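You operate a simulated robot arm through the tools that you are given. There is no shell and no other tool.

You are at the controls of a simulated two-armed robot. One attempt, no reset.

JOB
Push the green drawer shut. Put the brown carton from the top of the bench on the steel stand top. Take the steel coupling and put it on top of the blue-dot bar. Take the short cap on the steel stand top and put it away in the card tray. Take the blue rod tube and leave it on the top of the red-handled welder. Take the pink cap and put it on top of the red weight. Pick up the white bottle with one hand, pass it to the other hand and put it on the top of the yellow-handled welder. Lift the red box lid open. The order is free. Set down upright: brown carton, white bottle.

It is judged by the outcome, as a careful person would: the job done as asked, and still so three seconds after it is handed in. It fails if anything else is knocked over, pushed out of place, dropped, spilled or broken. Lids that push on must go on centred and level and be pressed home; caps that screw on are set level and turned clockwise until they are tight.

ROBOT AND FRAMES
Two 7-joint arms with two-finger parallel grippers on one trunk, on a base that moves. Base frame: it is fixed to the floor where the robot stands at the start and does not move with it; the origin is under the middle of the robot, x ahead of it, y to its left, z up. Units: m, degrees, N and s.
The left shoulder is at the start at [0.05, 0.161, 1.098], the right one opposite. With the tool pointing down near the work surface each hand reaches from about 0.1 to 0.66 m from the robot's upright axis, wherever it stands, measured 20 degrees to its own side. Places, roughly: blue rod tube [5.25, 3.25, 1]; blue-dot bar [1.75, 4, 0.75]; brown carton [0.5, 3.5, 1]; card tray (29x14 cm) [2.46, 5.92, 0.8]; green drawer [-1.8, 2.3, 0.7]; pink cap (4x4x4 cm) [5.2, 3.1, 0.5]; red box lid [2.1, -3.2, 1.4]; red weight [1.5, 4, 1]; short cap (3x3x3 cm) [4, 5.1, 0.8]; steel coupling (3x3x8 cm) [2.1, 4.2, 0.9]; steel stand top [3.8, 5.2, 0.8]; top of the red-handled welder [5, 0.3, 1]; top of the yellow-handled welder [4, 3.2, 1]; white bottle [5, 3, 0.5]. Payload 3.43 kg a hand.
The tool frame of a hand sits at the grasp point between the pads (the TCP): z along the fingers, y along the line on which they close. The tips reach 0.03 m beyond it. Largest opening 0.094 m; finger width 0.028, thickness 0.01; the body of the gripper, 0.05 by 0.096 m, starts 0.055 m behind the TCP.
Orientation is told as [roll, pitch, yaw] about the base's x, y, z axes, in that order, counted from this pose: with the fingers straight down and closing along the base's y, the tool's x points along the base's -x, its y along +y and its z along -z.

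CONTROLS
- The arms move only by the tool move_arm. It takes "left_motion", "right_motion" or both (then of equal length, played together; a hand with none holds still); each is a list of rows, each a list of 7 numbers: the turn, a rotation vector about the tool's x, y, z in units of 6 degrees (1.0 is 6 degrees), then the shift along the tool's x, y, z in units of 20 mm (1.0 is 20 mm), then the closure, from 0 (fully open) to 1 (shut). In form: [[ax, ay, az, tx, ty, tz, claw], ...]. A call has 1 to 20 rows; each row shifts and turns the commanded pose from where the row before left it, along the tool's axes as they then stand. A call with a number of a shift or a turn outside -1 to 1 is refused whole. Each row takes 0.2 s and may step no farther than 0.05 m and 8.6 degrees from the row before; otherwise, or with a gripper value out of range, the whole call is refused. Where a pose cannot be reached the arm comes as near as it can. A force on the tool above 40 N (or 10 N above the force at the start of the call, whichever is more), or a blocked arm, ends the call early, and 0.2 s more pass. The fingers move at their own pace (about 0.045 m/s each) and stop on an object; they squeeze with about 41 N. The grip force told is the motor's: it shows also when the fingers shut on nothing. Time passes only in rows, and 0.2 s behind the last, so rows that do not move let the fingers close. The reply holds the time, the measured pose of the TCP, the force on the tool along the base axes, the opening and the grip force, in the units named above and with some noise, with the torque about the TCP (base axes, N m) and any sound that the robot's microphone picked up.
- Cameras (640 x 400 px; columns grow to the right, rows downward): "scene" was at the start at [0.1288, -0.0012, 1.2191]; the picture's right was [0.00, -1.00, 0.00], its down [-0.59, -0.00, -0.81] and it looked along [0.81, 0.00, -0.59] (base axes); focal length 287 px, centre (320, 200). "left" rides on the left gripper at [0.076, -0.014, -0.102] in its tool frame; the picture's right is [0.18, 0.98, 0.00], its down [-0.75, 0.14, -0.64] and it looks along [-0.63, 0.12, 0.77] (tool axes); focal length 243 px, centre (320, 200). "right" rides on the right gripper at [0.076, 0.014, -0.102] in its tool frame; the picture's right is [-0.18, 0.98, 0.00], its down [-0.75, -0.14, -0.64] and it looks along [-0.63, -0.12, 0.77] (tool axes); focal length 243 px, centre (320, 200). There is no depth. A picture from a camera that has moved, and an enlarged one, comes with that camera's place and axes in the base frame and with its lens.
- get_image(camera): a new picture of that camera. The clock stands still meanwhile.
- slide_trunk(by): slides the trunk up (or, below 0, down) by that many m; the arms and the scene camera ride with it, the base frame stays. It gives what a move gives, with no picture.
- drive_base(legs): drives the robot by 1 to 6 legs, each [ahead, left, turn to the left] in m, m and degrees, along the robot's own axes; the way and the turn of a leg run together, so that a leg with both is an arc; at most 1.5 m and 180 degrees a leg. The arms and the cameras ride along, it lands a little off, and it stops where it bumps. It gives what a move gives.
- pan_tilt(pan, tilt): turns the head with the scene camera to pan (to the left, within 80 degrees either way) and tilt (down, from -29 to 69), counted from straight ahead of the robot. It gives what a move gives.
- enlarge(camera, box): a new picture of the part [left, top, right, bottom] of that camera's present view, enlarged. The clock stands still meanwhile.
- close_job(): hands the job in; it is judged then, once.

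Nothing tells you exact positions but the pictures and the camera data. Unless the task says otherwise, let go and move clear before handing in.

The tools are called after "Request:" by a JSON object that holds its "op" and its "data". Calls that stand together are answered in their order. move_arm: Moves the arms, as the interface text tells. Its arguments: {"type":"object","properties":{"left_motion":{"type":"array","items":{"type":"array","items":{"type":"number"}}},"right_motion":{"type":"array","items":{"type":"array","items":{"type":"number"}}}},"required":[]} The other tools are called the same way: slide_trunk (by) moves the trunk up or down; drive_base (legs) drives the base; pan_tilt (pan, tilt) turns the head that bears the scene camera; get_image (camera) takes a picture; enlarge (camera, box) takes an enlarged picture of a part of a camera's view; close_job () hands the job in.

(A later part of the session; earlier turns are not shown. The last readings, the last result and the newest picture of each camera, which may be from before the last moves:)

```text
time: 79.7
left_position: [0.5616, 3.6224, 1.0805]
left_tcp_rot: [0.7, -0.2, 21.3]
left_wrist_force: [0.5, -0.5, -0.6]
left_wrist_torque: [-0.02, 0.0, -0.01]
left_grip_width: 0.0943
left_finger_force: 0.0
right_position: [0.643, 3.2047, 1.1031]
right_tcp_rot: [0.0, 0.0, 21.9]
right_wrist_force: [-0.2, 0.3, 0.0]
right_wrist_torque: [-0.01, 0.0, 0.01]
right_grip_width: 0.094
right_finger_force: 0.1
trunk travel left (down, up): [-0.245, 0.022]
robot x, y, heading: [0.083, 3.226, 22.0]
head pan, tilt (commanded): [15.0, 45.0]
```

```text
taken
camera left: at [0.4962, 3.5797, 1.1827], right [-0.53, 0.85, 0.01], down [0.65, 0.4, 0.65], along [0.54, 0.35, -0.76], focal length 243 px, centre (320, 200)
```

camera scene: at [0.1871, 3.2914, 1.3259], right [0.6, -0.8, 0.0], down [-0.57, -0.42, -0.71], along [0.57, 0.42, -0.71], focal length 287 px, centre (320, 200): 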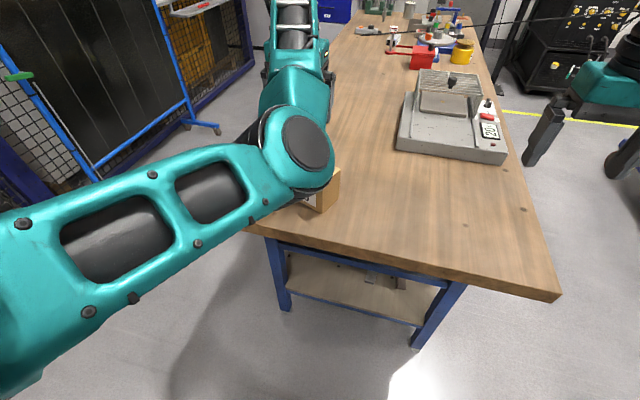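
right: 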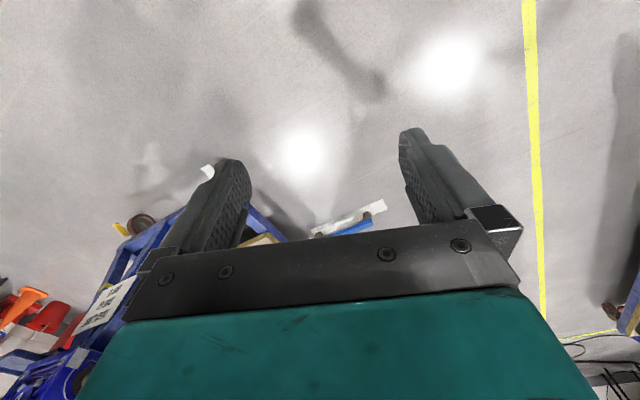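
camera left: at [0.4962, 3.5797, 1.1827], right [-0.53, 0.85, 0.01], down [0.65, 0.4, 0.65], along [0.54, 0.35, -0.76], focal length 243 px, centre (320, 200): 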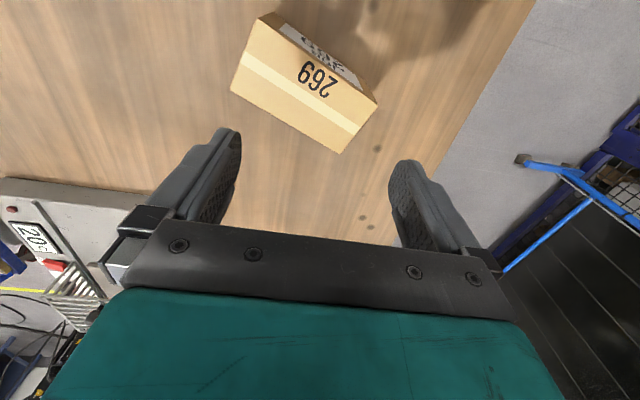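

The left wrist camera sees the carton well. I'll zoom in there to get its corners precisely.

Request:
{"op": "enlarge", "data": {"camera": "left", "box": [200, 0, 440, 150]}}

```text
2.67 times, centred on (320, 75) of left
camera zoom: at [0.4962, 3.5797, 1.1827], right [-0.53, 0.85, 0.01], down [0.65, 0.4, 0.65], along [0.54, 0.35, -0.76], focal length 647 px, centre (320, 533)
```

zoom: 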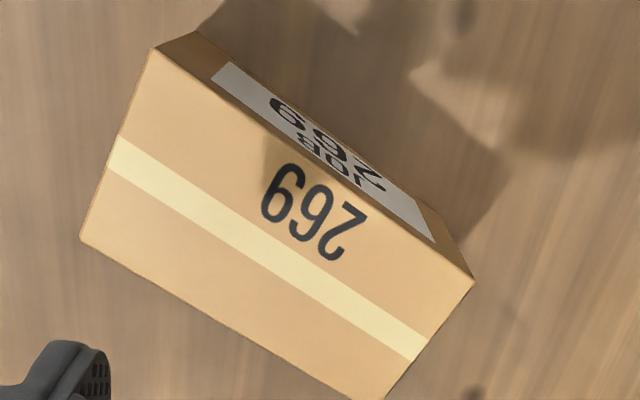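

The carton's top is at x 0.535–0.598, y 3.543–3.676, aligned with world axes. I'll yaw the left hand to 90° so the fingers close along x and centre it over [0.567, 3.609].

Request:
{"op": "move_arm", "data": {"left_motion": [[0, 0, -0.955, 0, 0, 0, 0], [0, 0, -0.955, 0, 0, 0, 0], [0, 0, -0.955, 0, 0, 0, 0], [0, 0, -0.955, 0, 0, 0, 0], [0, 0, -0.955, 0, 0, 0, 0], [0, 0, -0.955, 0, 0, 0, 0], [0, 0, -0.955, 0, 0, 0, 0], [0, 0, -0.955, 0, 0, 0, 0], [0, 0, -0.955, 0, 0, 0, 0], [0, 0, -0.955, 0, 0, 0, 0], [0, 0, -0.955, 0, 0, 0, 0], [0, 0, -0.955, 0, 0, 0, 0]]}}

Request:
{"op": "get_image", "data": {"camera": "left"}}

Request:
{"op": "get_image", "data": {"camera": "scene"}}

```text
time: 82.3
left_position: [0.5631, 3.622, 1.0802]
left_tcp_rot: [0.2, -0.7, 90.2]
left_wrist_force: [-0.4, 0.5, -0.5]
left_wrist_torque: [-0.01, 0.02, 0.0]
left_grip_width: 0.0937
left_finger_force: 0.1
right_position: [0.6436, 3.2042, 1.1028]
right_tcp_rot: [0.0, 0.0, 21.9]
right_wrist_force: [0.6, 0.5, 0.1]
right_wrist_torque: [-0.01, 0.0, -0.03]
right_grip_width: 0.0938
right_finger_force: 0.1
trunk travel left (down, up): [-0.245, 0.022]
robot x, y, heading: [0.0856, 3.2307, 21.8]
head pan, tilt (commanded): [15.0, 45.0]
```

```text
taken
camera left: at [0.5765, 3.5448, 1.1822], right [-0.98, -0.19, 0.0], down [-0.14, 0.75, 0.65], along [-0.12, 0.64, -0.76], focal length 243 px, centre (320, 200)
```

left: 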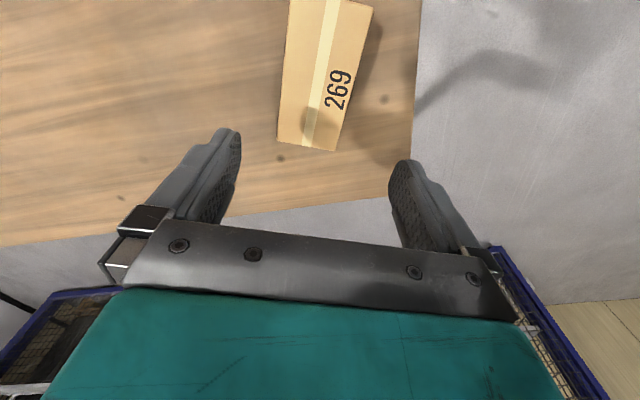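

```text
taken
camera scene: at [0.1871, 3.2915, 1.3259], right [0.6, -0.8, 0.0], down [-0.57, -0.42, -0.71], along [0.57, 0.42, -0.71], focal length 287 px, centre (320, 200)
```

scene: 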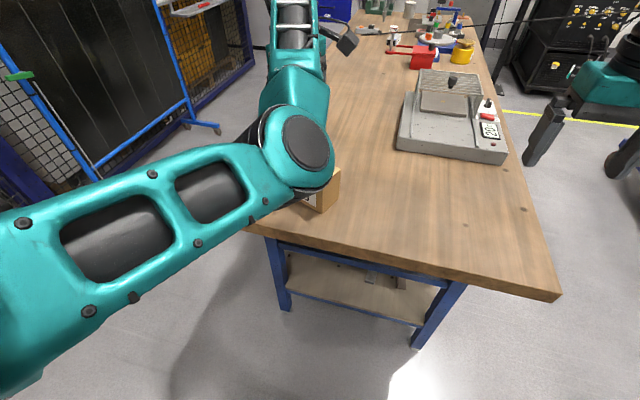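

The hand is square to the carton; I'll fine-centre it and lower halfway, checking the elbow's clearance.

Request:
{"op": "move_arm", "data": {"left_motion": [[0, 0, 0, 0.6, -0.18, 0, 0], [0, 0, 0, 0, 0, 1, 0], [0, 0, 0, 0, 0, 1, 0], [0, 0, 0, 0, 0, 1, 0], [0, 0, 0, 0, 0, 1, 0], [0, 0, 0, 0, 0, 1, 0]]}}

Request:
{"op": "get_image", "data": {"camera": "left"}}

Request:
{"op": "get_image", "data": {"camera": "scene"}}

```text
time: 83.7
left_position: [0.5699, 3.6163, 0.9784]
left_tcp_rot: [0.0, -0.6, 90.1]
left_wrist_force: [0.6, 0.4, 0.1]
left_wrist_torque: [-0.01, 0.01, -0.01]
left_grip_width: 0.0942
left_finger_force: 0.1
left hand out of reach, approached as far as the arm can: row 1
right_position: [0.6427, 3.2049, 1.1023]
right_tcp_rot: [-0.1, 0.1, 21.9]
right_wrist_force: [0.8, -0.7, -0.2]
right_wrist_torque: [0.02, 0.0, -0.01]
right_grip_width: 0.0942
right_finger_force: 0.1
trunk travel left (down, up): [-0.245, 0.022]
robot x, y, heading: [0.0849, 3.2307, 22.1]
head pan, tilt (commanded): [15.0, 45.0]
```

```text
taken
camera left: at [0.5837, 3.5388, 1.0807], right [-0.98, -0.19, 0.0], down [-0.14, 0.75, 0.65], along [-0.12, 0.64, -0.76], focal length 243 px, centre (320, 200)
```

left: 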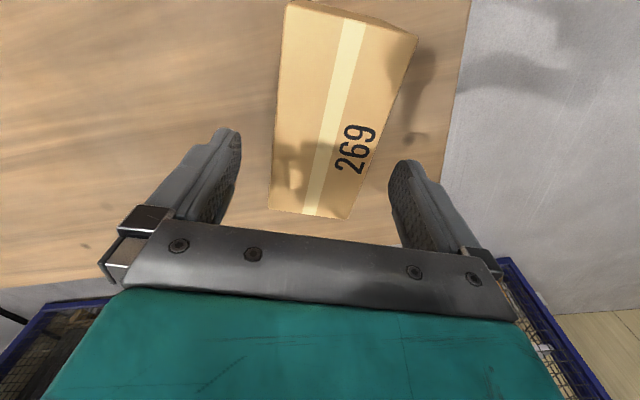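

```text
taken
camera scene: at [0.1871, 3.2916, 1.3259], right [0.6, -0.8, 0.0], down [-0.57, -0.42, -0.71], along [0.57, 0.42, -0.71], focal length 287 px, centre (320, 200)
```

scene: 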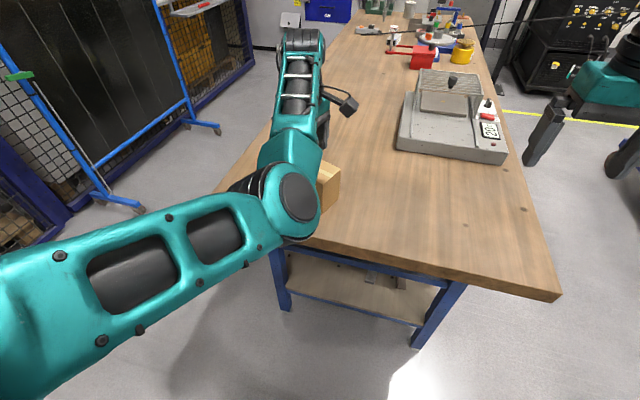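

Centred within a few millimetres; elbow is still well above the bench. I'll nudge and lower to grasp height 0.893, then close.

Request:
{"op": "move_arm", "data": {"left_motion": [[0, 0, 0, 0.25, 0.22, 0, 0], [0, 0, 0, 0, 0, 1, 0], [0, 0, 0, 0, 0, 1, 0], [0, 0, 0, 0, 0, 1, 0], [0, 0, 0, 0, 0, 1, 0], [0, 0, 0, 0, 0, 0.25, 0]]}}

Request:
{"op": "get_image", "data": {"camera": "left"}}

Request:
{"op": "get_image", "data": {"camera": "scene"}}

```text
time: 85.1
left_position: [0.5653, 3.6099, 0.8953]
left_tcp_rot: [0.1, -0.6, 90.1]
left_wrist_force: [0.6, 0.1, 0.3]
left_wrist_torque: [-0.02, 0.01, 0.03]
left_grip_width: 0.0941
left_finger_force: 0.0
right_position: [0.6427, 3.2054, 1.1025]
right_tcp_rot: [0.0, 0.0, 21.9]
right_wrist_force: [0.1, -0.3, 0.2]
right_wrist_torque: [0.01, -0.01, 0.01]
right_grip_width: 0.0942
right_finger_force: 0.1
trunk travel left (down, up): [-0.245, 0.022]
robot x, y, heading: [0.0847, 3.2332, 22.0]
head pan, tilt (commanded): [15.0, 45.0]
```

```text
taken
camera left: at [0.5786, 3.5328, 0.9967], right [-0.98, -0.19, 0.0], down [-0.14, 0.75, 0.65], along [-0.12, 0.64, -0.76], focal length 243 px, centre (320, 200)
```

left: 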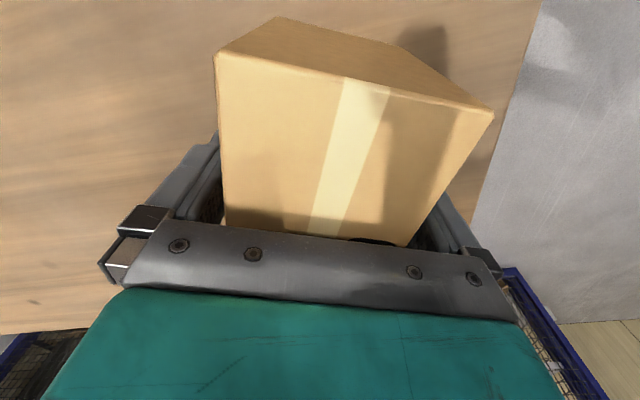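

```text
taken
camera scene: at [0.1871, 3.2915, 1.3259], right [0.6, -0.8, 0.0], down [-0.57, -0.42, -0.71], along [0.57, 0.42, -0.71], focal length 287 px, centre (320, 200)
```

scene: 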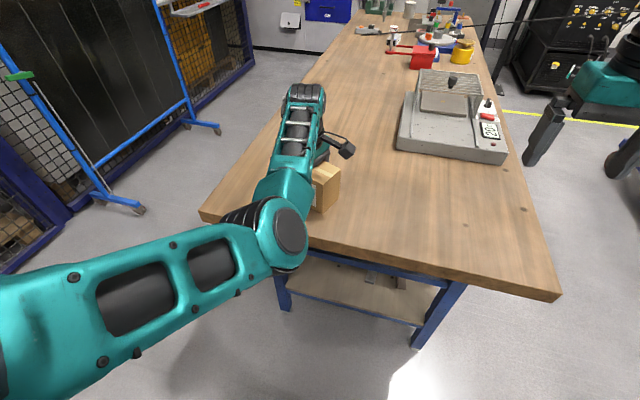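

The fingers straddle the carton. Closing now, then lifting.

Request:
{"op": "move_arm", "data": {"left_motion": [[0, 0, 0, 0, 0, 0, 1], [0, 0, 0, 0, 0, 0, 1], [0, 0, 0, 0, 0, 0, 1], [0, 0, 0, 0, 0, 0, 1], [0, 0, 0, 0, 0, 0, 1]]}}

Request:
{"op": "move_arm", "data": {"left_motion": [[0, 0, 0, 0, 0, -0.5, 1], [0, 0, 0, 0, 0, -1, 1], [0, 0, 0, 0, 0, -1, 1], [0, 0, 0, 0, 0, -1, 1], [0, 0, 0, 0, 0, -1, 1], [0, 0, 0, 0, 0, -1, 1], [0, 0, 0, 0, 0, -1, 1], [0, 0, 0, 0, 0, -1, 1]]}}

Request:
{"op": "get_image", "data": {"camera": "left"}}

Request:
{"op": "get_image", "data": {"camera": "scene"}}

```text
time: 86.3
left_position: [0.5636, 3.6105, 0.8945]
left_tcp_rot: [0.0, -0.7, 90.1]
left_wrist_force: [1.9, 0.5, 0.1]
left_wrist_torque: [0.08, -0.15, -0.06]
left_grip_width: 0.0702
left_finger_force: 41.1
right_position: [0.6423, 3.2038, 1.1026]
right_tcp_rot: [0.0, 0.0, 21.9]
right_wrist_force: [0.3, -0.7, 0.9]
right_wrist_torque: [0.0, 0.02, -0.02]
right_grip_width: 0.0942
right_finger_force: 0.1
trunk travel left (down, up): [-0.245, 0.022]
robot x, y, heading: [0.0877, 3.2271, 22.0]
head pan, tilt (commanded): [15.0, 45.0]
```

```text
time: 88.1
left_position: [0.563, 3.6066, 1.0439]
left_tcp_rot: [0.1, -0.7, 90.1]
left_wrist_force: [0.1, -0.2, -4.3]
left_wrist_torque: [0.02, 0.04, 0.0]
left_grip_width: 0.0703
left_finger_force: 40.8
right_position: [0.641, 3.2045, 1.1021]
right_tcp_rot: [-0.1, 0.0, 22.0]
right_wrist_force: [-0.4, 0.1, 0.2]
right_wrist_torque: [0.01, -0.02, -0.02]
right_grip_width: 0.0939
right_finger_force: 0.0
trunk travel left (down, up): [-0.245, 0.022]
robot x, y, heading: [0.0831, 3.231, 21.7]
head pan, tilt (commanded): [15.0, 45.0]
```

```text
taken
camera left: at [0.5774, 3.5298, 1.1449], right [-0.98, -0.19, 0.0], down [-0.14, 0.75, 0.65], along [-0.12, 0.64, -0.76], focal length 243 px, centre (320, 200)
```

left: 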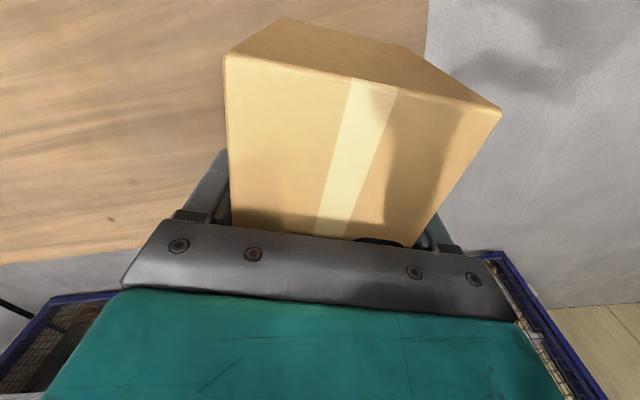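

```text
taken
camera scene: at [0.1873, 3.2914, 1.3258], right [0.6, -0.8, 0.0], down [-0.57, -0.42, -0.71], along [0.57, 0.42, -0.71], focal length 287 px, centre (320, 200)
```

scene: 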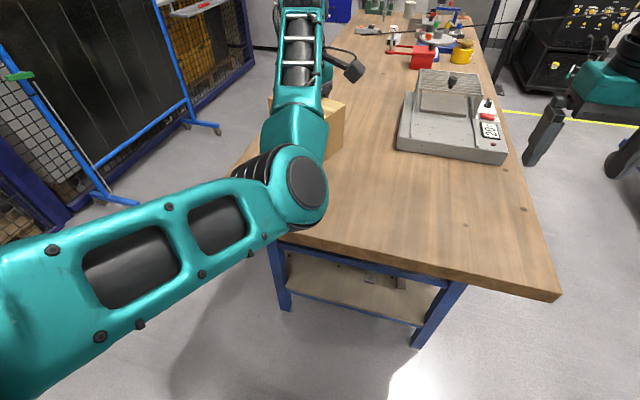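

The carton is held firmly and lifted (≈0.43 kg). I'll back off and shift to the lane on the south side of the bench, then look along it.

Request:
{"op": "drive_base", "data": {"legs": [[-0.42, 0, 0], [0, -0.9, 0]]}}

Request:
{"op": "pan_tilt", "data": {"pan": 0, "tilt": 20}}

Request:
{"op": "get_image", "data": {"camera": "scene"}}

Request:
{"op": "enlarge", "data": {"camera": "scene", "box": [160, 60, 480, 260]}}

```text
time: 98.5
left_position: [0.5018, 2.6113, 1.0427]
left_tcp_rot: [0.2, -0.7, 89.3]
left_wrist_force: [0.5, -0.3, -3.9]
left_wrist_torque: [0.02, 0.0, 0.01]
left_grip_width: 0.0702
left_finger_force: 40.3
right_position: [0.5764, 2.207, 1.1027]
right_tcp_rot: [0.0, 0.0, 21.0]
right_wrist_force: [-0.9, -0.3, 0.3]
right_wrist_torque: [0.03, -0.02, -0.02]
right_grip_width: 0.0941
right_finger_force: 0.0
trunk travel left (down, up): [-0.245, 0.022]
robot x, y, heading: [0.0133, 2.2402, 20.9]
head pan, tilt (commanded): [15.0, 45.0]
```

```text
time: 99.4
left_position: [0.5018, 2.6111, 1.043]
left_tcp_rot: [0.2, -0.8, 89.3]
left_wrist_force: [-0.2, 1.0, -4.5]
left_wrist_torque: [0.03, 0.01, -0.02]
left_grip_width: 0.0701
left_finger_force: 40.9
right_position: [0.5759, 2.207, 1.1021]
right_tcp_rot: [0.1, -0.1, 21.2]
right_wrist_force: [-0.4, 0.6, 0.9]
right_wrist_torque: [0.02, 0.02, -0.04]
right_grip_width: 0.0939
right_finger_force: 0.0
trunk travel left (down, up): [-0.245, 0.022]
robot x, y, heading: [0.0161, 2.2443, 21.1]
head pan, tilt (commanded): [0.0, 20.0]
```

```text
taken
camera scene: at [0.1428, 2.2863, 1.3644], right [0.36, -0.93, 0.0], down [-0.32, -0.12, -0.94], along [0.88, 0.34, -0.34], focal length 287 px, centre (320, 200)
```

scene: 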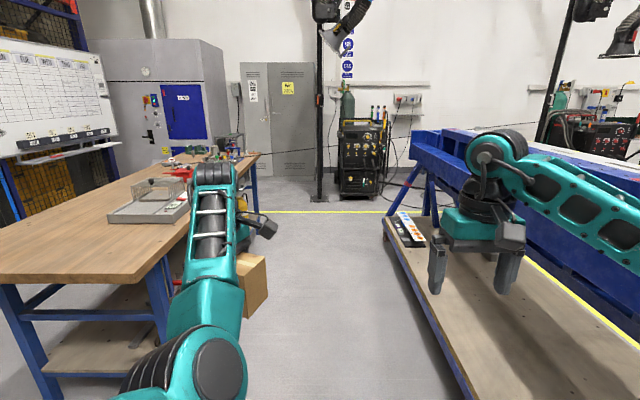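

```text
2.00 times, centred on (320, 160) of scene
camera zoom: at [0.1428, 2.2863, 1.3644], right [0.36, -0.93, 0.0], down [-0.32, -0.12, -0.94], along [0.88, 0.34, -0.34], focal length 575 px, centre (320, 280)
```

zoom: 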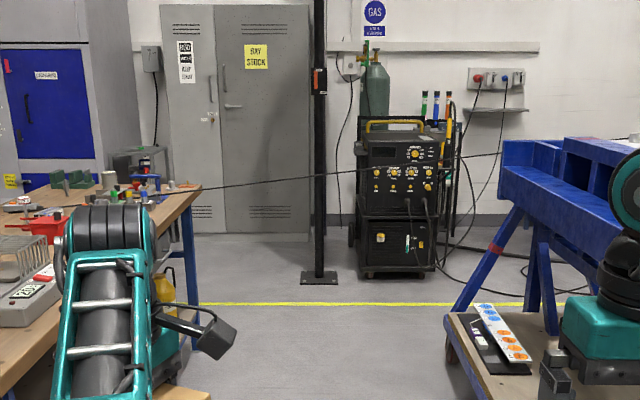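

The lane is clear, with the yellow-handled welder straight ahead beyond it. I'll drive along the lane and look over the bench items from the side.

Request:
{"op": "drive_base", "data": {"legs": [[1.4, 0, 0]]}}

Request:
{"op": "pan_tilt", "data": {"pan": 35, "tilt": 25}}

Request:
{"op": "get_image", "data": {"camera": "scene"}}

Request:
{"op": "pan_tilt", "data": {"pan": 0, "tilt": 15}}

Request:
{"op": "get_image", "data": {"camera": "scene"}}

```text
time: 106.4
left_position: [1.8206, 3.1092, 1.0436]
left_tcp_rot: [0.1, -0.7, 88.8]
left_wrist_force: [-0.2, -0.4, -4.6]
left_wrist_torque: [-0.01, 0.0, 0.0]
left_grip_width: 0.0701
left_finger_force: 41.4
right_position: [1.8906, 2.7034, 1.1018]
right_tcp_rot: [0.0, 0.1, 20.7]
right_wrist_force: [-0.3, 0.0, 0.5]
right_wrist_torque: [0.0, 0.04, 0.01]
right_grip_width: 0.094
right_finger_force: 0.0
trunk travel left (down, up): [-0.245, 0.022]
robot x, y, heading: [1.332, 2.7405, 20.5]
head pan, tilt (commanded): [0.0, 20.0]
```

```text
time: 107.4
left_position: [1.8206, 3.1077, 1.0424]
left_tcp_rot: [0.2, -0.6, 88.9]
left_wrist_force: [-0.3, -0.9, -3.0]
left_wrist_torque: [-0.03, 0.0, -0.01]
left_grip_width: 0.0703
left_finger_force: 40.7
right_position: [1.8915, 2.7035, 1.1021]
right_tcp_rot: [-0.1, -0.1, 20.7]
right_wrist_force: [-0.2, 0.0, 0.1]
right_wrist_torque: [-0.01, -0.02, 0.01]
right_grip_width: 0.0938
right_finger_force: 0.1
trunk travel left (down, up): [-0.245, 0.022]
robot x, y, heading: [1.3325, 2.7386, 20.4]
head pan, tilt (commanded): [35.0, 25.0]
```

```text
taken
camera scene: at [1.4236, 2.8293, 1.3564], right [0.82, -0.57, 0.0], down [-0.24, -0.35, -0.91], along [0.51, 0.75, -0.42], focal length 287 px, centre (320, 200)
```

scene: 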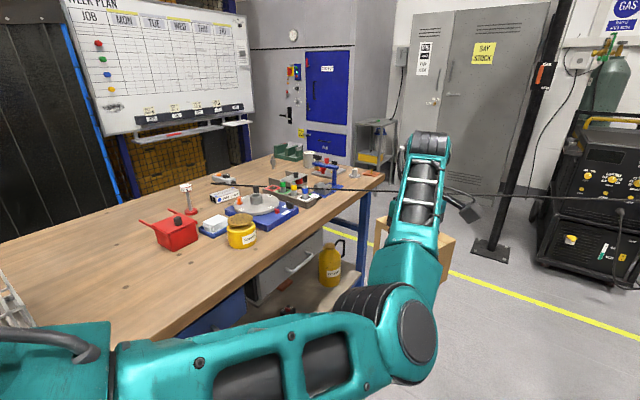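

```text
time: 108.4
left_position: [1.8197, 3.1087, 1.0427]
left_tcp_rot: [0.1, -0.8, 88.9]
left_wrist_force: [-0.1, -1.0, -4.5]
left_wrist_torque: [0.01, 0.05, 0.01]
left_grip_width: 0.0704
left_finger_force: 40.6
right_position: [1.8915, 2.7045, 1.1027]
right_tcp_rot: [-0.1, 0.0, 20.8]
right_wrist_force: [-0.4, -0.4, -0.4]
right_wrist_torque: [0.0, -0.01, -0.01]
right_grip_width: 0.0941
right_finger_force: 0.1
trunk travel left (down, up): [-0.245, 0.022]
robot x, y, heading: [1.3333, 2.7424, 20.4]
head pan, tilt (commanded): [0.0, 15.0]
```

```text
taken
camera scene: at [1.4589, 2.7863, 1.3726], right [0.35, -0.94, 0.0], down [-0.24, -0.09, -0.97], along [0.9, 0.34, -0.26], focal length 287 px, centre (320, 200)
```

scene: 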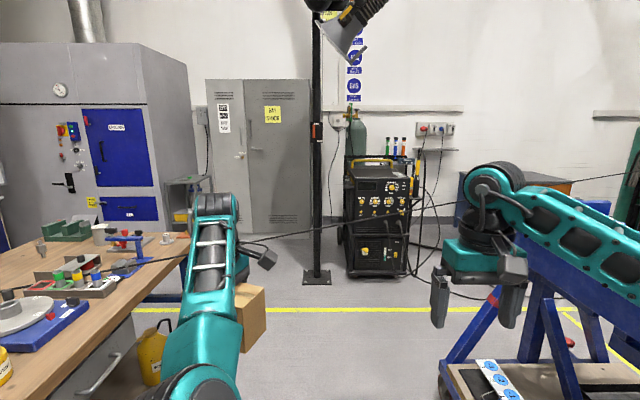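

Many small items crowd the far half of the bench. I'll zoom in to identify the coupling, blue-dot bar and red weight.

Request:
{"op": "pan_tilt", "data": {"pan": 45, "tilt": 25}}

Request:
{"op": "enlarge", "data": {"camera": "scene", "box": [160, 120, 400, 270]}}

Request:
{"op": "enlarge", "data": {"camera": "scene", "box": [280, 120, 400, 195]}}

```text
time: 109.5
left_position: [1.8209, 3.1087, 1.0419]
left_tcp_rot: [0.1, -0.7, 88.8]
left_wrist_force: [-0.3, 0.0, -3.7]
left_wrist_torque: [0.0, -0.02, 0.0]
left_grip_width: 0.07
left_finger_force: 41.3
right_position: [1.8925, 2.7031, 1.102]
right_tcp_rot: [0.0, 0.0, 20.8]
right_wrist_force: [-0.1, -0.4, 0.7]
right_wrist_torque: [-0.02, -0.02, 0.0]
right_grip_width: 0.0938
right_finger_force: 0.2
trunk travel left (down, up): [-0.245, 0.022]
robot x, y, heading: [1.3318, 2.7412, 20.5]
head pan, tilt (commanded): [45.0, 25.0]
```

```text
2.67 times, centred on (280, 195) of scene
camera zoom: at [1.4096, 2.8371, 1.3564], right [0.91, -0.41, 0.0], down [-0.17, -0.39, -0.91], along [0.37, 0.83, -0.42], focal length 766 px, centre (427, 213)
```

zoom: 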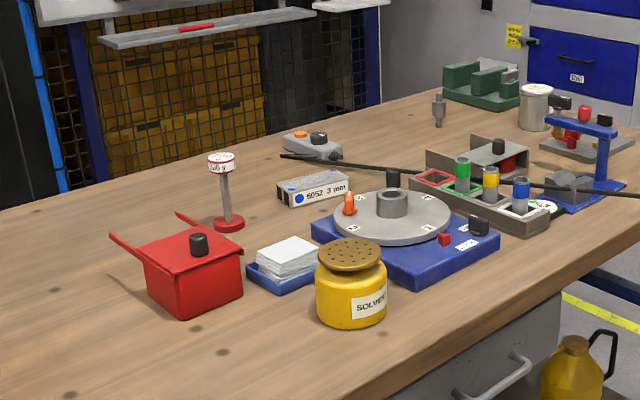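

```text
5.33 times, centred on (340, 158) of scene
camera zoom: at [1.4096, 2.8371, 1.3564], right [0.91, -0.41, 0.0], down [-0.17, -0.39, -0.91], along [0.37, 0.83, -0.42], focal length 1532 px, centre (213, 427)
```

zoom: 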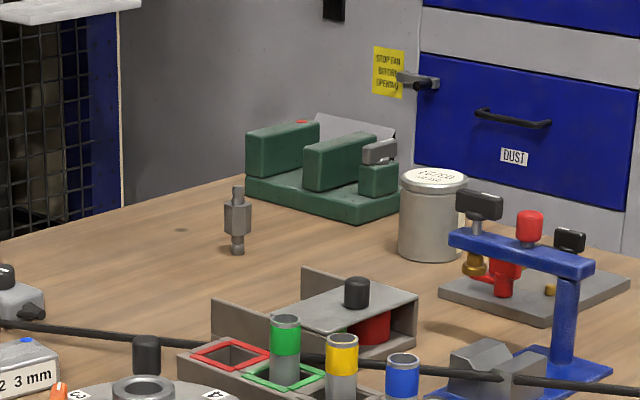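

I can identify: the steel coupling (~[2.07, 4.23]), the "6082" bar with a blue dot (~[1.72, 3.96]) and the 500 g red-based weight (~[1.57, 3.94]). I'll look down to learn my own footprint for planning approach distances.

Request:
{"op": "pan_tilt", "data": {"pan": 0, "tilt": 69}}

Request:
{"op": "get_image", "data": {"camera": "scene"}}

Request:
{"op": "pan_tilt", "data": {"pan": 70, "tilt": 60}}

Request:
{"op": "get_image", "data": {"camera": "scene"}}

```text
time: 110.7
left_position: [1.8199, 3.1092, 1.042]
left_tcp_rot: [0.1, -0.7, 88.9]
left_wrist_force: [-0.1, -0.3, -3.2]
left_wrist_torque: [0.01, 0.01, -0.01]
left_grip_width: 0.0705
left_finger_force: 41.0
right_position: [1.8907, 2.7027, 1.1022]
right_tcp_rot: [0.0, 0.0, 20.6]
right_wrist_force: [-0.3, -0.1, -0.2]
right_wrist_torque: [-0.01, -0.01, 0.0]
right_grip_width: 0.0938
right_finger_force: 0.0
trunk travel left (down, up): [-0.245, 0.022]
robot x, y, heading: [1.3313, 2.741, 20.6]
head pan, tilt (commanded): [0.0, 68.8]
```

```text
taken
camera scene: at [1.4238, 2.773, 1.297], right [0.35, -0.94, 0.0], down [-0.87, -0.33, -0.36], along [0.34, 0.13, -0.93], focal length 287 px, centre (320, 200)
```

scene: 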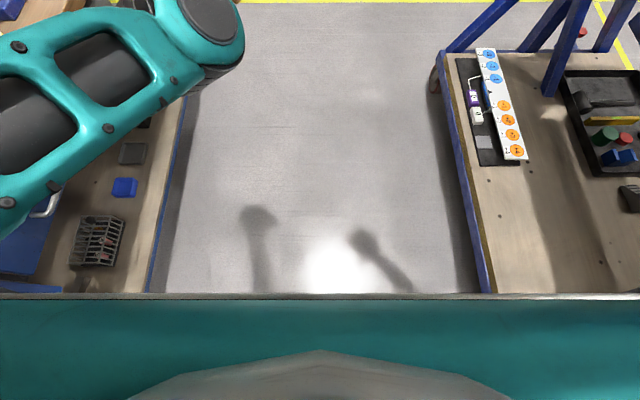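

```text
time: 112.1
left_position: [1.8198, 3.108, 1.0419]
left_tcp_rot: [0.2, -0.6, 88.8]
left_wrist_force: [-0.3, 0.2, -3.9]
left_wrist_torque: [0.0, 0.02, -0.01]
left_grip_width: 0.0702
left_finger_force: 41.1
right_position: [1.8916, 2.7044, 1.1016]
right_tcp_rot: [0.0, 0.0, 20.7]
right_wrist_force: [0.1, -0.9, 0.3]
right_wrist_torque: [0.02, 0.02, -0.02]
right_grip_width: 0.094
right_finger_force: 0.0
trunk travel left (down, up): [-0.245, 0.022]
robot x, y, heading: [1.3335, 2.7434, 20.5]
head pan, tilt (commanded): [70.0, 60.0]
```

```text
taken
camera scene: at [1.3708, 2.8199, 1.3063], right [1.0, 0.01, 0.0], down [0.01, -0.87, -0.5], along [-0.01, 0.5, -0.87], focal length 287 px, centre (320, 200)
```

scene: 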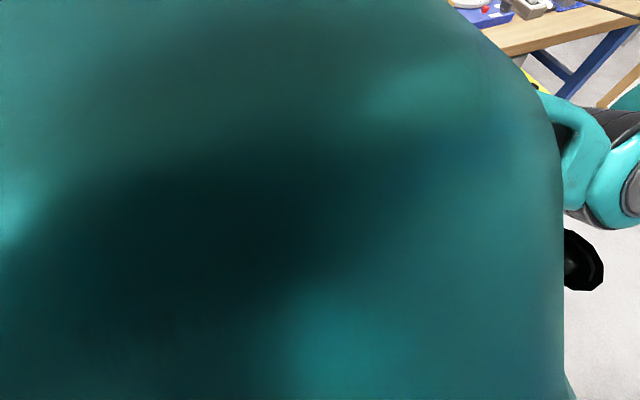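

The base front is close to the axis, so I can stand near tables. I'll continue along the lane past the bench's east end with the carton and look for the stand.

Request:
{"op": "drive_base", "data": {"legs": [[1.5, 0, 0]]}}

Request:
{"op": "pan_tilt", "data": {"pan": 45, "tilt": 15}}

Request:
{"op": "get_image", "data": {"camera": "scene"}}

Request:
{"op": "pan_tilt", "data": {"pan": -10, "tilt": 15}}

Request:
{"op": "get_image", "data": {"camera": "scene"}}

```text
time: 119.6
left_position: [3.2527, 3.6237, 1.0431]
left_tcp_rot: [0.2, -0.7, 88.0]
left_wrist_force: [-0.3, 0.1, -4.9]
left_wrist_torque: [0.0, -0.02, -0.03]
left_grip_width: 0.0699
left_finger_force: 40.7
right_position: [3.3174, 3.2167, 1.1022]
right_tcp_rot: [0.0, 0.1, 19.7]
right_wrist_force: [0.3, 0.8, -0.2]
right_wrist_torque: [-0.03, -0.01, 0.01]
right_grip_width: 0.0937
right_finger_force: 0.2
trunk travel left (down, up): [-0.245, 0.022]
robot x, y, heading: [2.7573, 3.2595, 19.9]
head pan, tilt (commanded): [70.0, 60.0]
```

```text
time: 120.7
left_position: [3.2532, 3.6239, 1.043]
left_tcp_rot: [0.2, -0.7, 88.0]
left_wrist_force: [-0.7, -0.2, -3.9]
left_wrist_torque: [0.02, 0.01, -0.02]
left_grip_width: 0.0701
left_finger_force: 41.0
right_position: [3.3174, 3.2181, 1.1014]
right_tcp_rot: [0.0, 0.0, 19.6]
right_wrist_force: [-0.3, -0.6, 0.6]
right_wrist_torque: [0.0, 0.01, 0.01]
right_grip_width: 0.0939
right_finger_force: 0.1
trunk travel left (down, up): [-0.245, 0.022]
robot x, y, heading: [2.7559, 3.2626, 19.4]
head pan, tilt (commanded): [45.0, 15.0]
```

```text
taken
camera scene: at [2.8385, 3.36, 1.3725], right [0.9, -0.43, 0.0], down [-0.11, -0.23, -0.97], along [0.41, 0.87, -0.26], focal length 287 px, centre (320, 200)
```

scene: 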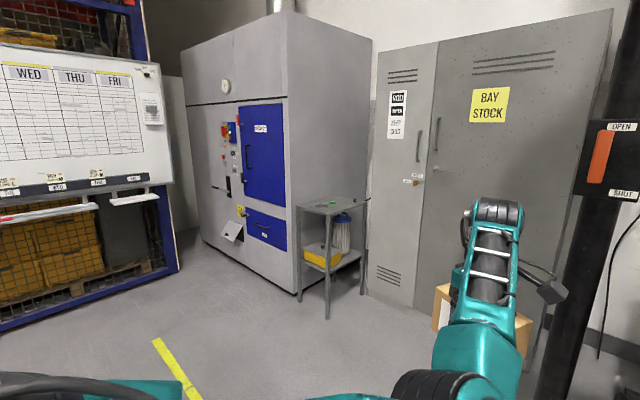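

```text
time: 122.0
left_position: [3.2524, 3.6235, 1.0424]
left_tcp_rot: [0.3, -0.7, 87.8]
left_wrist_force: [0.4, 0.5, -4.4]
left_wrist_torque: [0.0, 0.01, 0.02]
left_grip_width: 0.0701
left_finger_force: 41.3
right_position: [3.3179, 3.2172, 1.1032]
right_tcp_rot: [0.0, 0.0, 19.7]
right_wrist_force: [-1.1, -0.4, -1.1]
right_wrist_torque: [-0.01, 0.02, 0.0]
right_grip_width: 0.0939
right_finger_force: 0.1
trunk travel left (down, up): [-0.245, 0.022]
robot x, y, heading: [2.7572, 3.2642, 19.5]
head pan, tilt (commanded): [-10.0, 15.0]
```

```text
taken
camera scene: at [2.8906, 3.2913, 1.3726], right [0.17, -0.99, 0.0], down [-0.26, -0.04, -0.97], along [0.95, 0.16, -0.26], focal length 287 px, centre (320, 200)
```

scene: 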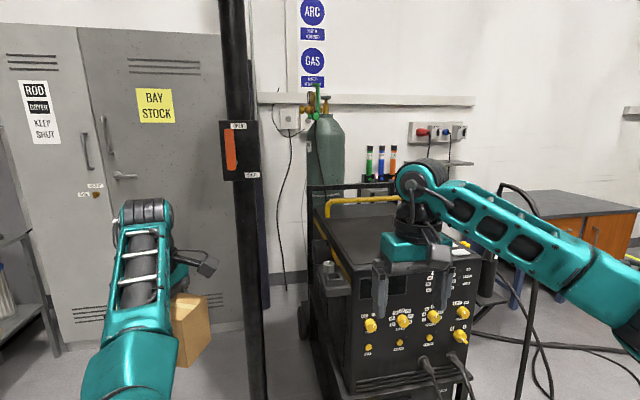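

I see the small steel stand beside the cabinet, and near the whiteboard a small tray that may be the card tray. Zooming on both.

Request:
{"op": "pan_tilt", "data": {"pan": 60, "tilt": 15}}

Request:
{"op": "enlarge", "data": {"camera": "scene", "box": [140, 140, 300, 240]}}

Request:
{"op": "enlarge", "data": {"camera": "scene", "box": [340, 150, 500, 250]}}

Request:
{"op": "get_image", "data": {"camera": "scene"}}

```text
time: 123.4
left_position: [3.253, 3.6215, 1.0427]
left_tcp_rot: [0.2, -0.7, 88.0]
left_wrist_force: [-0.1, -0.5, -4.2]
left_wrist_torque: [0.02, 0.04, 0.0]
left_grip_width: 0.0701
left_finger_force: 41.2
right_position: [3.3162, 3.2171, 1.1031]
right_tcp_rot: [-0.1, 0.0, 19.8]
right_wrist_force: [0.0, -0.2, -0.1]
right_wrist_torque: [-0.02, -0.03, -0.02]
right_grip_width: 0.0941
right_finger_force: 0.0
trunk travel left (down, up): [-0.245, 0.022]
robot x, y, heading: [2.7597, 3.2663, 19.6]
head pan, tilt (commanded): [60.0, 15.0]
```

```text
4.00 times, centred on (220, 190) of scene
camera zoom: at [2.8154, 3.3675, 1.3726], right [0.98, -0.18, 0.0], down [-0.05, -0.25, -0.97], along [0.17, 0.95, -0.26], focal length 1149 px, centre (720, 240)
```

zoom: 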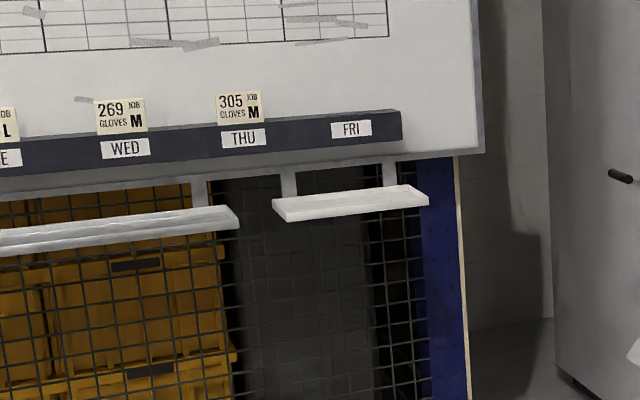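

```text
4.00 times, centred on (420, 200) of scene
camera zoom: at [2.8154, 3.3675, 1.3726], right [0.98, -0.18, 0.0], down [-0.05, -0.25, -0.97], along [0.17, 0.95, -0.26], focal length 1149 px, centre (-80, 200)
```

zoom: 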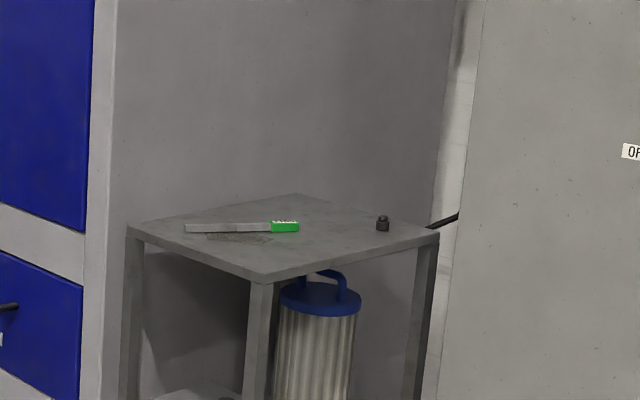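

```text
taken
camera scene: at [2.8154, 3.3675, 1.3726], right [0.98, -0.18, 0.0], down [-0.05, -0.25, -0.97], along [0.17, 0.95, -0.26], focal length 287 px, centre (320, 200)
```

scene: 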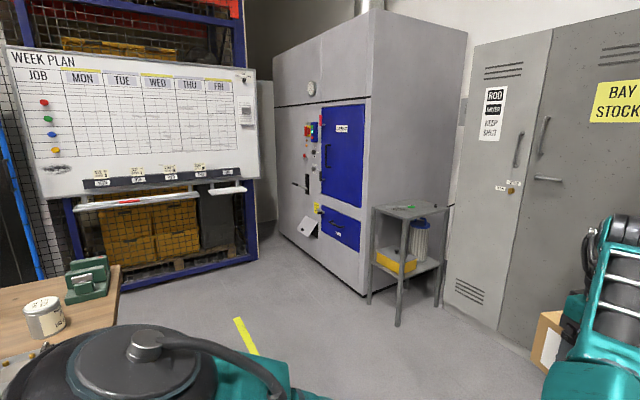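

The stand (top ≈0.34×0.45 m, z≈0.8) sits beside the cabinet, with a green-ended bar across its middle and the short cap near its right-front corner. I'll drive around the bench end, avoiding the black post at ~[3.72, 3.63], and face the stand heading 90°.

Request:
{"op": "drive_base", "data": {"legs": [[0.2, 0, 0], [0, 0, 70.5], [0.9, 0, 0]]}}

Request:
{"op": "pan_tilt", "data": {"pan": -25, "tilt": 20}}

Request:
{"op": "get_image", "data": {"camera": "scene"}}

```text
time: 132.5
left_position: [2.7007, 4.8314, 1.0423]
left_tcp_rot: [0.1, -0.7, 161.1]
left_wrist_force: [-0.2, -0.4, -3.0]
left_wrist_torque: [-0.01, -0.02, 0.02]
left_grip_width: 0.0705
left_finger_force: 41.1
right_position: [3.1097, 4.7762, 1.1025]
right_tcp_rot: [0.0, 0.0, 92.8]
right_wrist_force: [0.1, -0.2, 0.4]
right_wrist_torque: [0.02, 0.0, 0.03]
right_grip_width: 0.0939
right_finger_force: 0.0
trunk travel left (down, up): [-0.245, 0.022]
robot x, y, heading: [2.9055, 4.2538, 92.9]
head pan, tilt (commanded): [60.0, 15.0]
```

```text
time: 134.1
left_position: [2.7023, 4.8327, 1.0423]
left_tcp_rot: [0.2, -0.6, 161.1]
left_wrist_force: [0.8, -0.2, -4.8]
left_wrist_torque: [-0.01, -0.01, 0.01]
left_grip_width: 0.0704
left_finger_force: 40.6
right_position: [3.1091, 4.7771, 1.1011]
right_tcp_rot: [0.0, 0.0, 92.8]
right_wrist_force: [0.3, 0.2, 0.1]
right_wrist_torque: [0.01, 0.03, 0.02]
right_grip_width: 0.0939
right_finger_force: 0.0
trunk travel left (down, up): [-0.245, 0.022]
robot x, y, heading: [2.904, 4.2556, 93.1]
head pan, tilt (commanded): [-25.0, 20.0]
```

```text
taken
camera scene: at [2.9368, 4.3806, 1.3645], right [0.93, -0.38, 0.0], down [-0.13, -0.32, -0.94], along [0.35, 0.87, -0.34], focal length 287 px, centre (320, 200)
```

scene: 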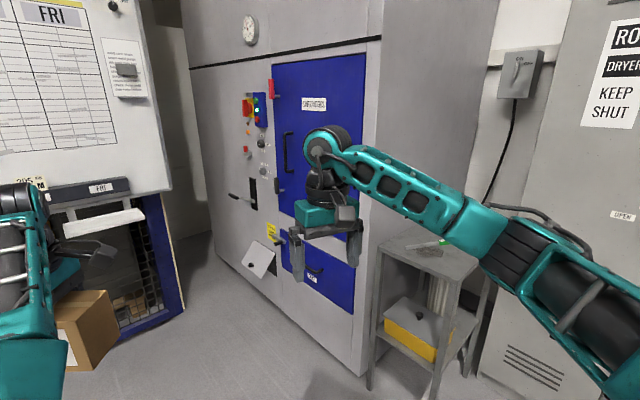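

The right arm's elbow sticks out toward the lockers, so I'll approach from the south-west corner at heading ≈66°. First turn and move most of the way.

Request:
{"op": "drive_base", "data": {"legs": [[0, 0, -27], [0.4, -0.36, 0]]}}

Request:
{"op": "pan_tilt", "data": {"pan": -5, "tilt": 35}}

Request:
{"op": "get_image", "data": {"camera": "scene"}}

```text
time: 139.1
left_position: [3.4551, 5.087, 1.0426]
left_tcp_rot: [0.3, -0.8, 135.4]
left_wrist_force: [0.1, -0.2, -4.4]
left_wrist_torque: [0.01, -0.01, 0.03]
left_grip_width: 0.0704
left_finger_force: 40.9
right_position: [3.7977, 4.86, 1.1025]
right_tcp_rot: [-0.1, 0.0, 67.2]
right_wrist_force: [0.0, -0.1, 0.6]
right_wrist_torque: [-0.01, 0.01, 0.01]
right_grip_width: 0.094
right_finger_force: 0.1
trunk travel left (down, up): [-0.245, 0.022]
robot x, y, heading: [3.3847, 4.4786, 67.1]
head pan, tilt (commanded): [-25.0, 20.0]
```

```text
time: 140.0
left_position: [3.4547, 5.0864, 1.0415]
left_tcp_rot: [0.1, -0.6, 135.3]
left_wrist_force: [0.1, -0.2, -5.5]
left_wrist_torque: [0.02, 0.02, -0.02]
left_grip_width: 0.0702
left_finger_force: 41.4
right_position: [3.7981, 4.8593, 1.1026]
right_tcp_rot: [0.0, 0.0, 67.1]
right_wrist_force: [-0.5, -0.2, 0.0]
right_wrist_torque: [-0.01, 0.0, 0.03]
right_grip_width: 0.094
right_finger_force: 0.1
trunk travel left (down, up): [-0.245, 0.022]
robot x, y, heading: [3.3865, 4.4842, 67.0]
head pan, tilt (commanded): [-5.0, 35.0]
```

```text
taken
camera scene: at [3.4439, 4.5933, 1.3407], right [0.88, -0.47, 0.0], down [-0.27, -0.51, -0.82], along [0.38, 0.72, -0.57], focal length 287 px, centre (320, 200)
```

scene: 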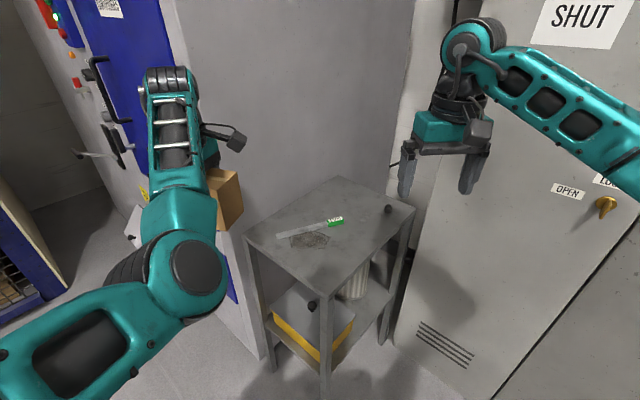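

The stand top is at z≈0.775 with its corners located; the carton should go at about [3.74, 5.07], aligned with the edges, clear of the bar and cap. I'll rotate the left hand so the carton's long side follows the stand's front edge.

Request:
{"op": "move_arm", "data": {"left_motion": [[0, 0, 0.958, 0, 0, 0, 1], [0, 0, 0.958, 0, 0, 0, 1], [0, 0, 0.958, 0, 0, 0, 1], [0, 0, 0.958, 0, 0, 0, 1], [0, 0, 0.958, 0, 0, 0, 1], [0, 0, 0.958, 0, 0, 0, 1], [0, 0, 0.958, 0, 0, 0, 1], [0, 0, 0.958, 0, 0, 0, 1], [0, 0, 0.958, 0, 0, 0, 1], [0, 0, 0.958, 0, 0, 0, 1], [0, 0, 0.958, 0, 0, 0, 1], [0, 0, 0.958, 0, 0, 0, 1], [0, 0, 0.958, 0, 0, 0, 1], [0, 0, 0.958, 0, 0, 0, 1], [0, 0, 0.958, 0, 0, 0, 1], [0, 0, 0.958, 0, 0, 0, 1], [0, 0, 0.958, 0, 0, 0, 1], [0, 0, 0.958, 0, 0, 0, 1], [0, 0, 0.958, 0, 0, 0, 1], [0, 0, 0.958, 0, 0, 0, 1]]}}

Request:
{"op": "get_image", "data": {"camera": "scene"}}

Request:
{"op": "get_image", "data": {"camera": "left"}}

```text
time: 144.2
left_position: [3.4541, 5.0862, 1.0423]
left_tcp_rot: [0.5, 0.4, 20.4]
left_wrist_force: [-0.8, -0.5, -3.2]
left_wrist_torque: [-0.05, -0.02, -0.04]
left_grip_width: 0.0703
left_finger_force: 41.1
right_position: [3.7982, 4.86, 1.102]
right_tcp_rot: [0.0, 0.1, 67.1]
right_wrist_force: [-0.8, 0.2, -0.4]
right_wrist_torque: [0.02, 0.02, -0.02]
right_grip_width: 0.094
right_finger_force: 0.0
trunk travel left (down, up): [-0.245, 0.022]
robot x, y, heading: [3.3847, 4.4789, 67.1]
head pan, tilt (commanded): [-5.0, 35.0]
```

```text
taken
camera scene: at [3.4438, 4.5934, 1.3406], right [0.88, -0.47, 0.0], down [-0.27, -0.51, -0.82], along [0.38, 0.72, -0.57], focal length 287 px, centre (320, 200)
```

scene: 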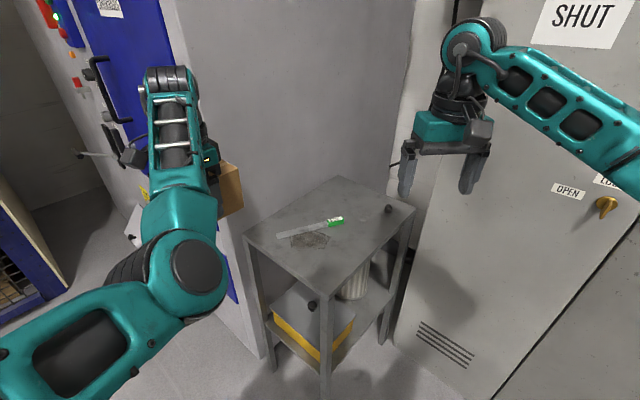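

```text
taken
camera left: at [3.3889, 5.0463, 1.1457], right [-0.51, 0.86, 0.01], down [0.66, 0.39, 0.64], along [0.54, 0.33, -0.77], focal length 243 px, centre (320, 200)
```

left: 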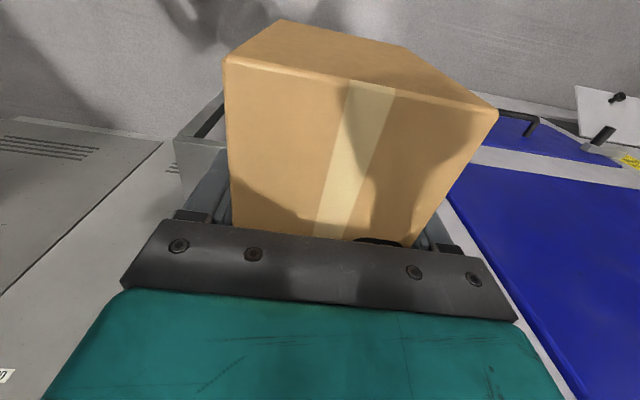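

The carton is aligned. I'll move the base 0.10 forward and 0.15 right so the stand is within comfortable reach.

Request:
{"op": "drive_base", "data": {"legs": [[0.1, -0.15, 0]]}}

Request:
{"op": "get_image", "data": {"camera": "scene"}}

```text
time: 146.1
left_position: [3.6282, 5.1216, 1.0436]
left_tcp_rot: [0.5, 0.4, 20.7]
left_wrist_force: [0.4, 0.2, -3.6]
left_wrist_torque: [0.03, 0.0, -0.02]
left_grip_width: 0.0704
left_finger_force: 40.9
right_position: [3.9717, 4.8963, 1.1012]
right_tcp_rot: [0.0, 0.0, 67.4]
right_wrist_force: [0.0, 0.6, -0.2]
right_wrist_torque: [0.01, 0.0, 0.01]
right_grip_width: 0.0941
right_finger_force: 0.0
trunk travel left (down, up): [-0.245, 0.022]
robot x, y, heading: [3.5645, 4.5165, 67.3]
head pan, tilt (commanded): [-5.0, 35.0]
```

```text
taken
camera scene: at [3.6202, 4.6282, 1.3406], right [0.89, -0.46, 0.0], down [-0.27, -0.51, -0.82], along [0.38, 0.73, -0.57], focal length 287 px, centre (320, 200)
```

scene: 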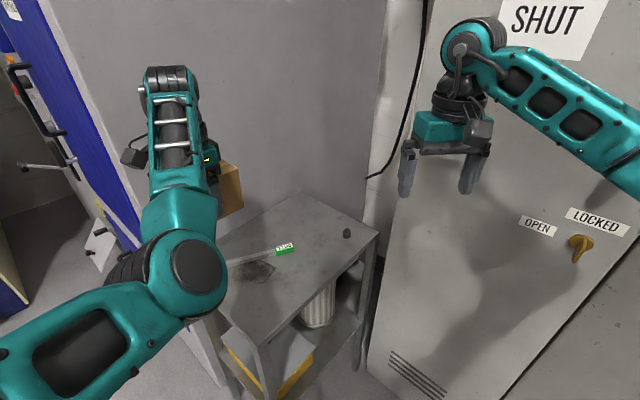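

Let me zoom to pin down the stand's corner and bar positions from this closer view.

Request:
{"op": "enlarge", "data": {"camera": "scene", "box": [200, 180, 400, 380]}}

Request:
{"op": "get_image", "data": {"camera": "right"}}

```text
2.00 times, centred on (300, 280) of scene
camera zoom: at [3.6202, 4.6282, 1.3406], right [0.89, -0.46, 0.0], down [-0.27, -0.51, -0.82], along [0.38, 0.73, -0.57], focal length 575 px, centre (360, 40)
```

zoom: 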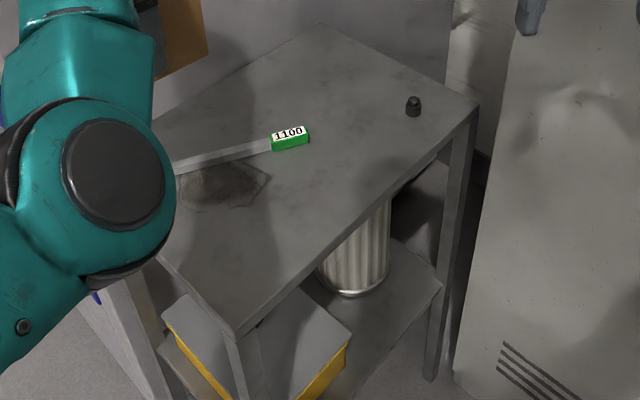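

```text
taken
camera right: at [3.9303, 4.8314, 1.204], right [-0.84, 0.55, 0.0], down [0.42, 0.64, 0.64], along [0.35, 0.54, -0.77], focal length 243 px, centre (320, 200)
```

right: 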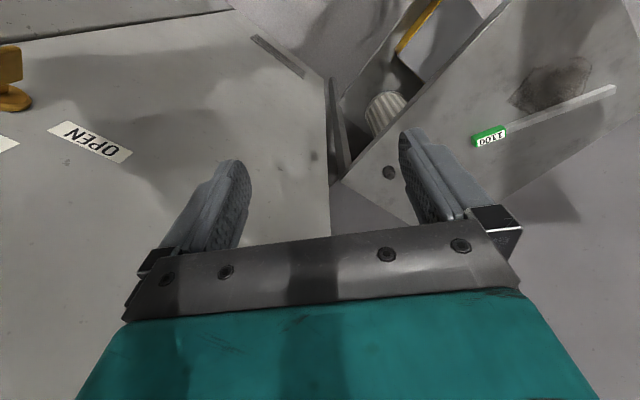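

Stand corner refined: F≈[3.65, 4.95], axes at 21.5°. I'll move the carton over [3.72, 5.046] and lower it most of the way.

Request:
{"op": "move_arm", "data": {"left_motion": [[0, 0, 0, -0.495, -0.86, 0, 1], [0, 0, 0, -0.495, -0.86, 0, 1], [0, 0, 0, -0.495, -0.86, 0, 1], [0, 0, 0, -0.495, -0.86, 0, 1], [0, 0, 0, -0.495, -0.86, 0, 1], [0, 0, 0, -0.495, -0.86, 0, 1], [0, 0, 0, 0, 0, 1, 1], [0, 0, 0, 0, 0, 1, 1], [0, 0, 0, 0, 0, 1, 1], [0, 0, 0, 0, 0, 1, 1], [0, 0, 0, 0, 0, 1, 1], [0, 0, 0, 0, 0, 1, 1], [0, 0, 0, 0, 0, 1, 1]]}}

Request:
{"op": "get_image", "data": {"camera": "scene"}}

Request:
{"op": "get_image", "data": {"camera": "left"}}

Request:
{"op": "get_image", "data": {"camera": "right"}}

```text
time: 148.9
left_position: [3.7277, 5.0741, 0.8879]
left_tcp_rot: [0.5, 0.5, 20.7]
left_wrist_force: [0.6, 0.5, -4.6]
left_wrist_torque: [0.04, -0.01, 0.02]
left_grip_width: 0.0702
left_finger_force: 41.4
left hand out of reach, approached as far as the arm can: row 1, 2, 3, 4, 5, 6
right_position: [3.9726, 4.8962, 1.103]
right_tcp_rot: [0.0, -0.1, 67.3]
right_wrist_force: [-0.7, 0.1, 0.1]
right_wrist_torque: [-0.03, 0.04, 0.03]
right_grip_width: 0.0938
right_finger_force: 0.1
trunk travel left (down, up): [-0.245, 0.022]
robot x, y, heading: [3.5595, 4.5177, 67.3]
head pan, tilt (commanded): [-5.0, 35.0]
```

```text
taken
camera scene: at [3.6199, 4.6282, 1.3406], right [0.89, -0.46, 0.0], down [-0.27, -0.51, -0.82], along [0.38, 0.73, -0.57], focal length 287 px, centre (320, 200)
```

scene: 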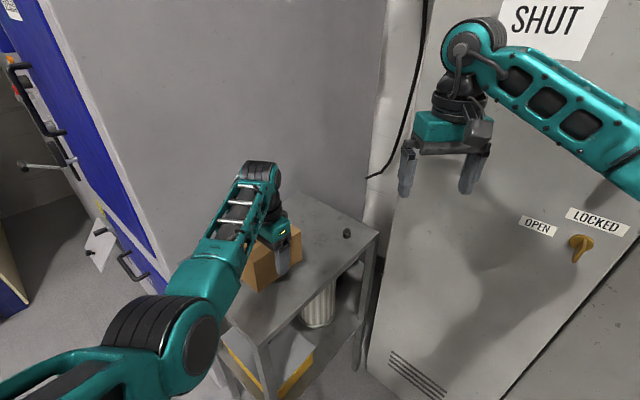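

```text
taken
camera left: at [3.6623, 5.0329, 0.9909], right [-0.52, 0.85, 0.01], down [0.66, 0.4, 0.64], along [0.54, 0.34, -0.77], focal length 243 px, centre (320, 200)
```

left: 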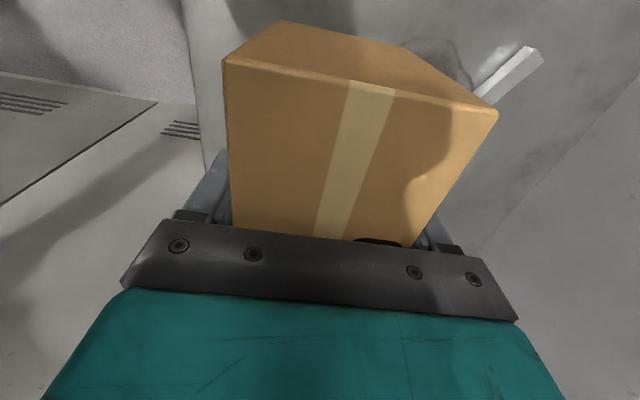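

```text
taken
camera right: at [3.93, 4.8314, 1.2041], right [-0.84, 0.55, 0.0], down [0.42, 0.64, 0.64], along [0.35, 0.54, -0.77], focal length 243 px, centre (320, 200)
```

right: 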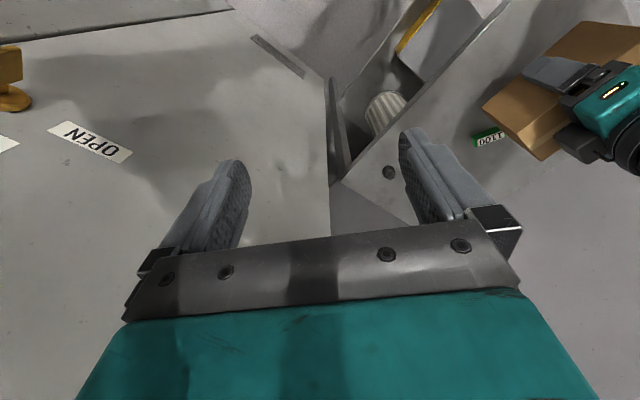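

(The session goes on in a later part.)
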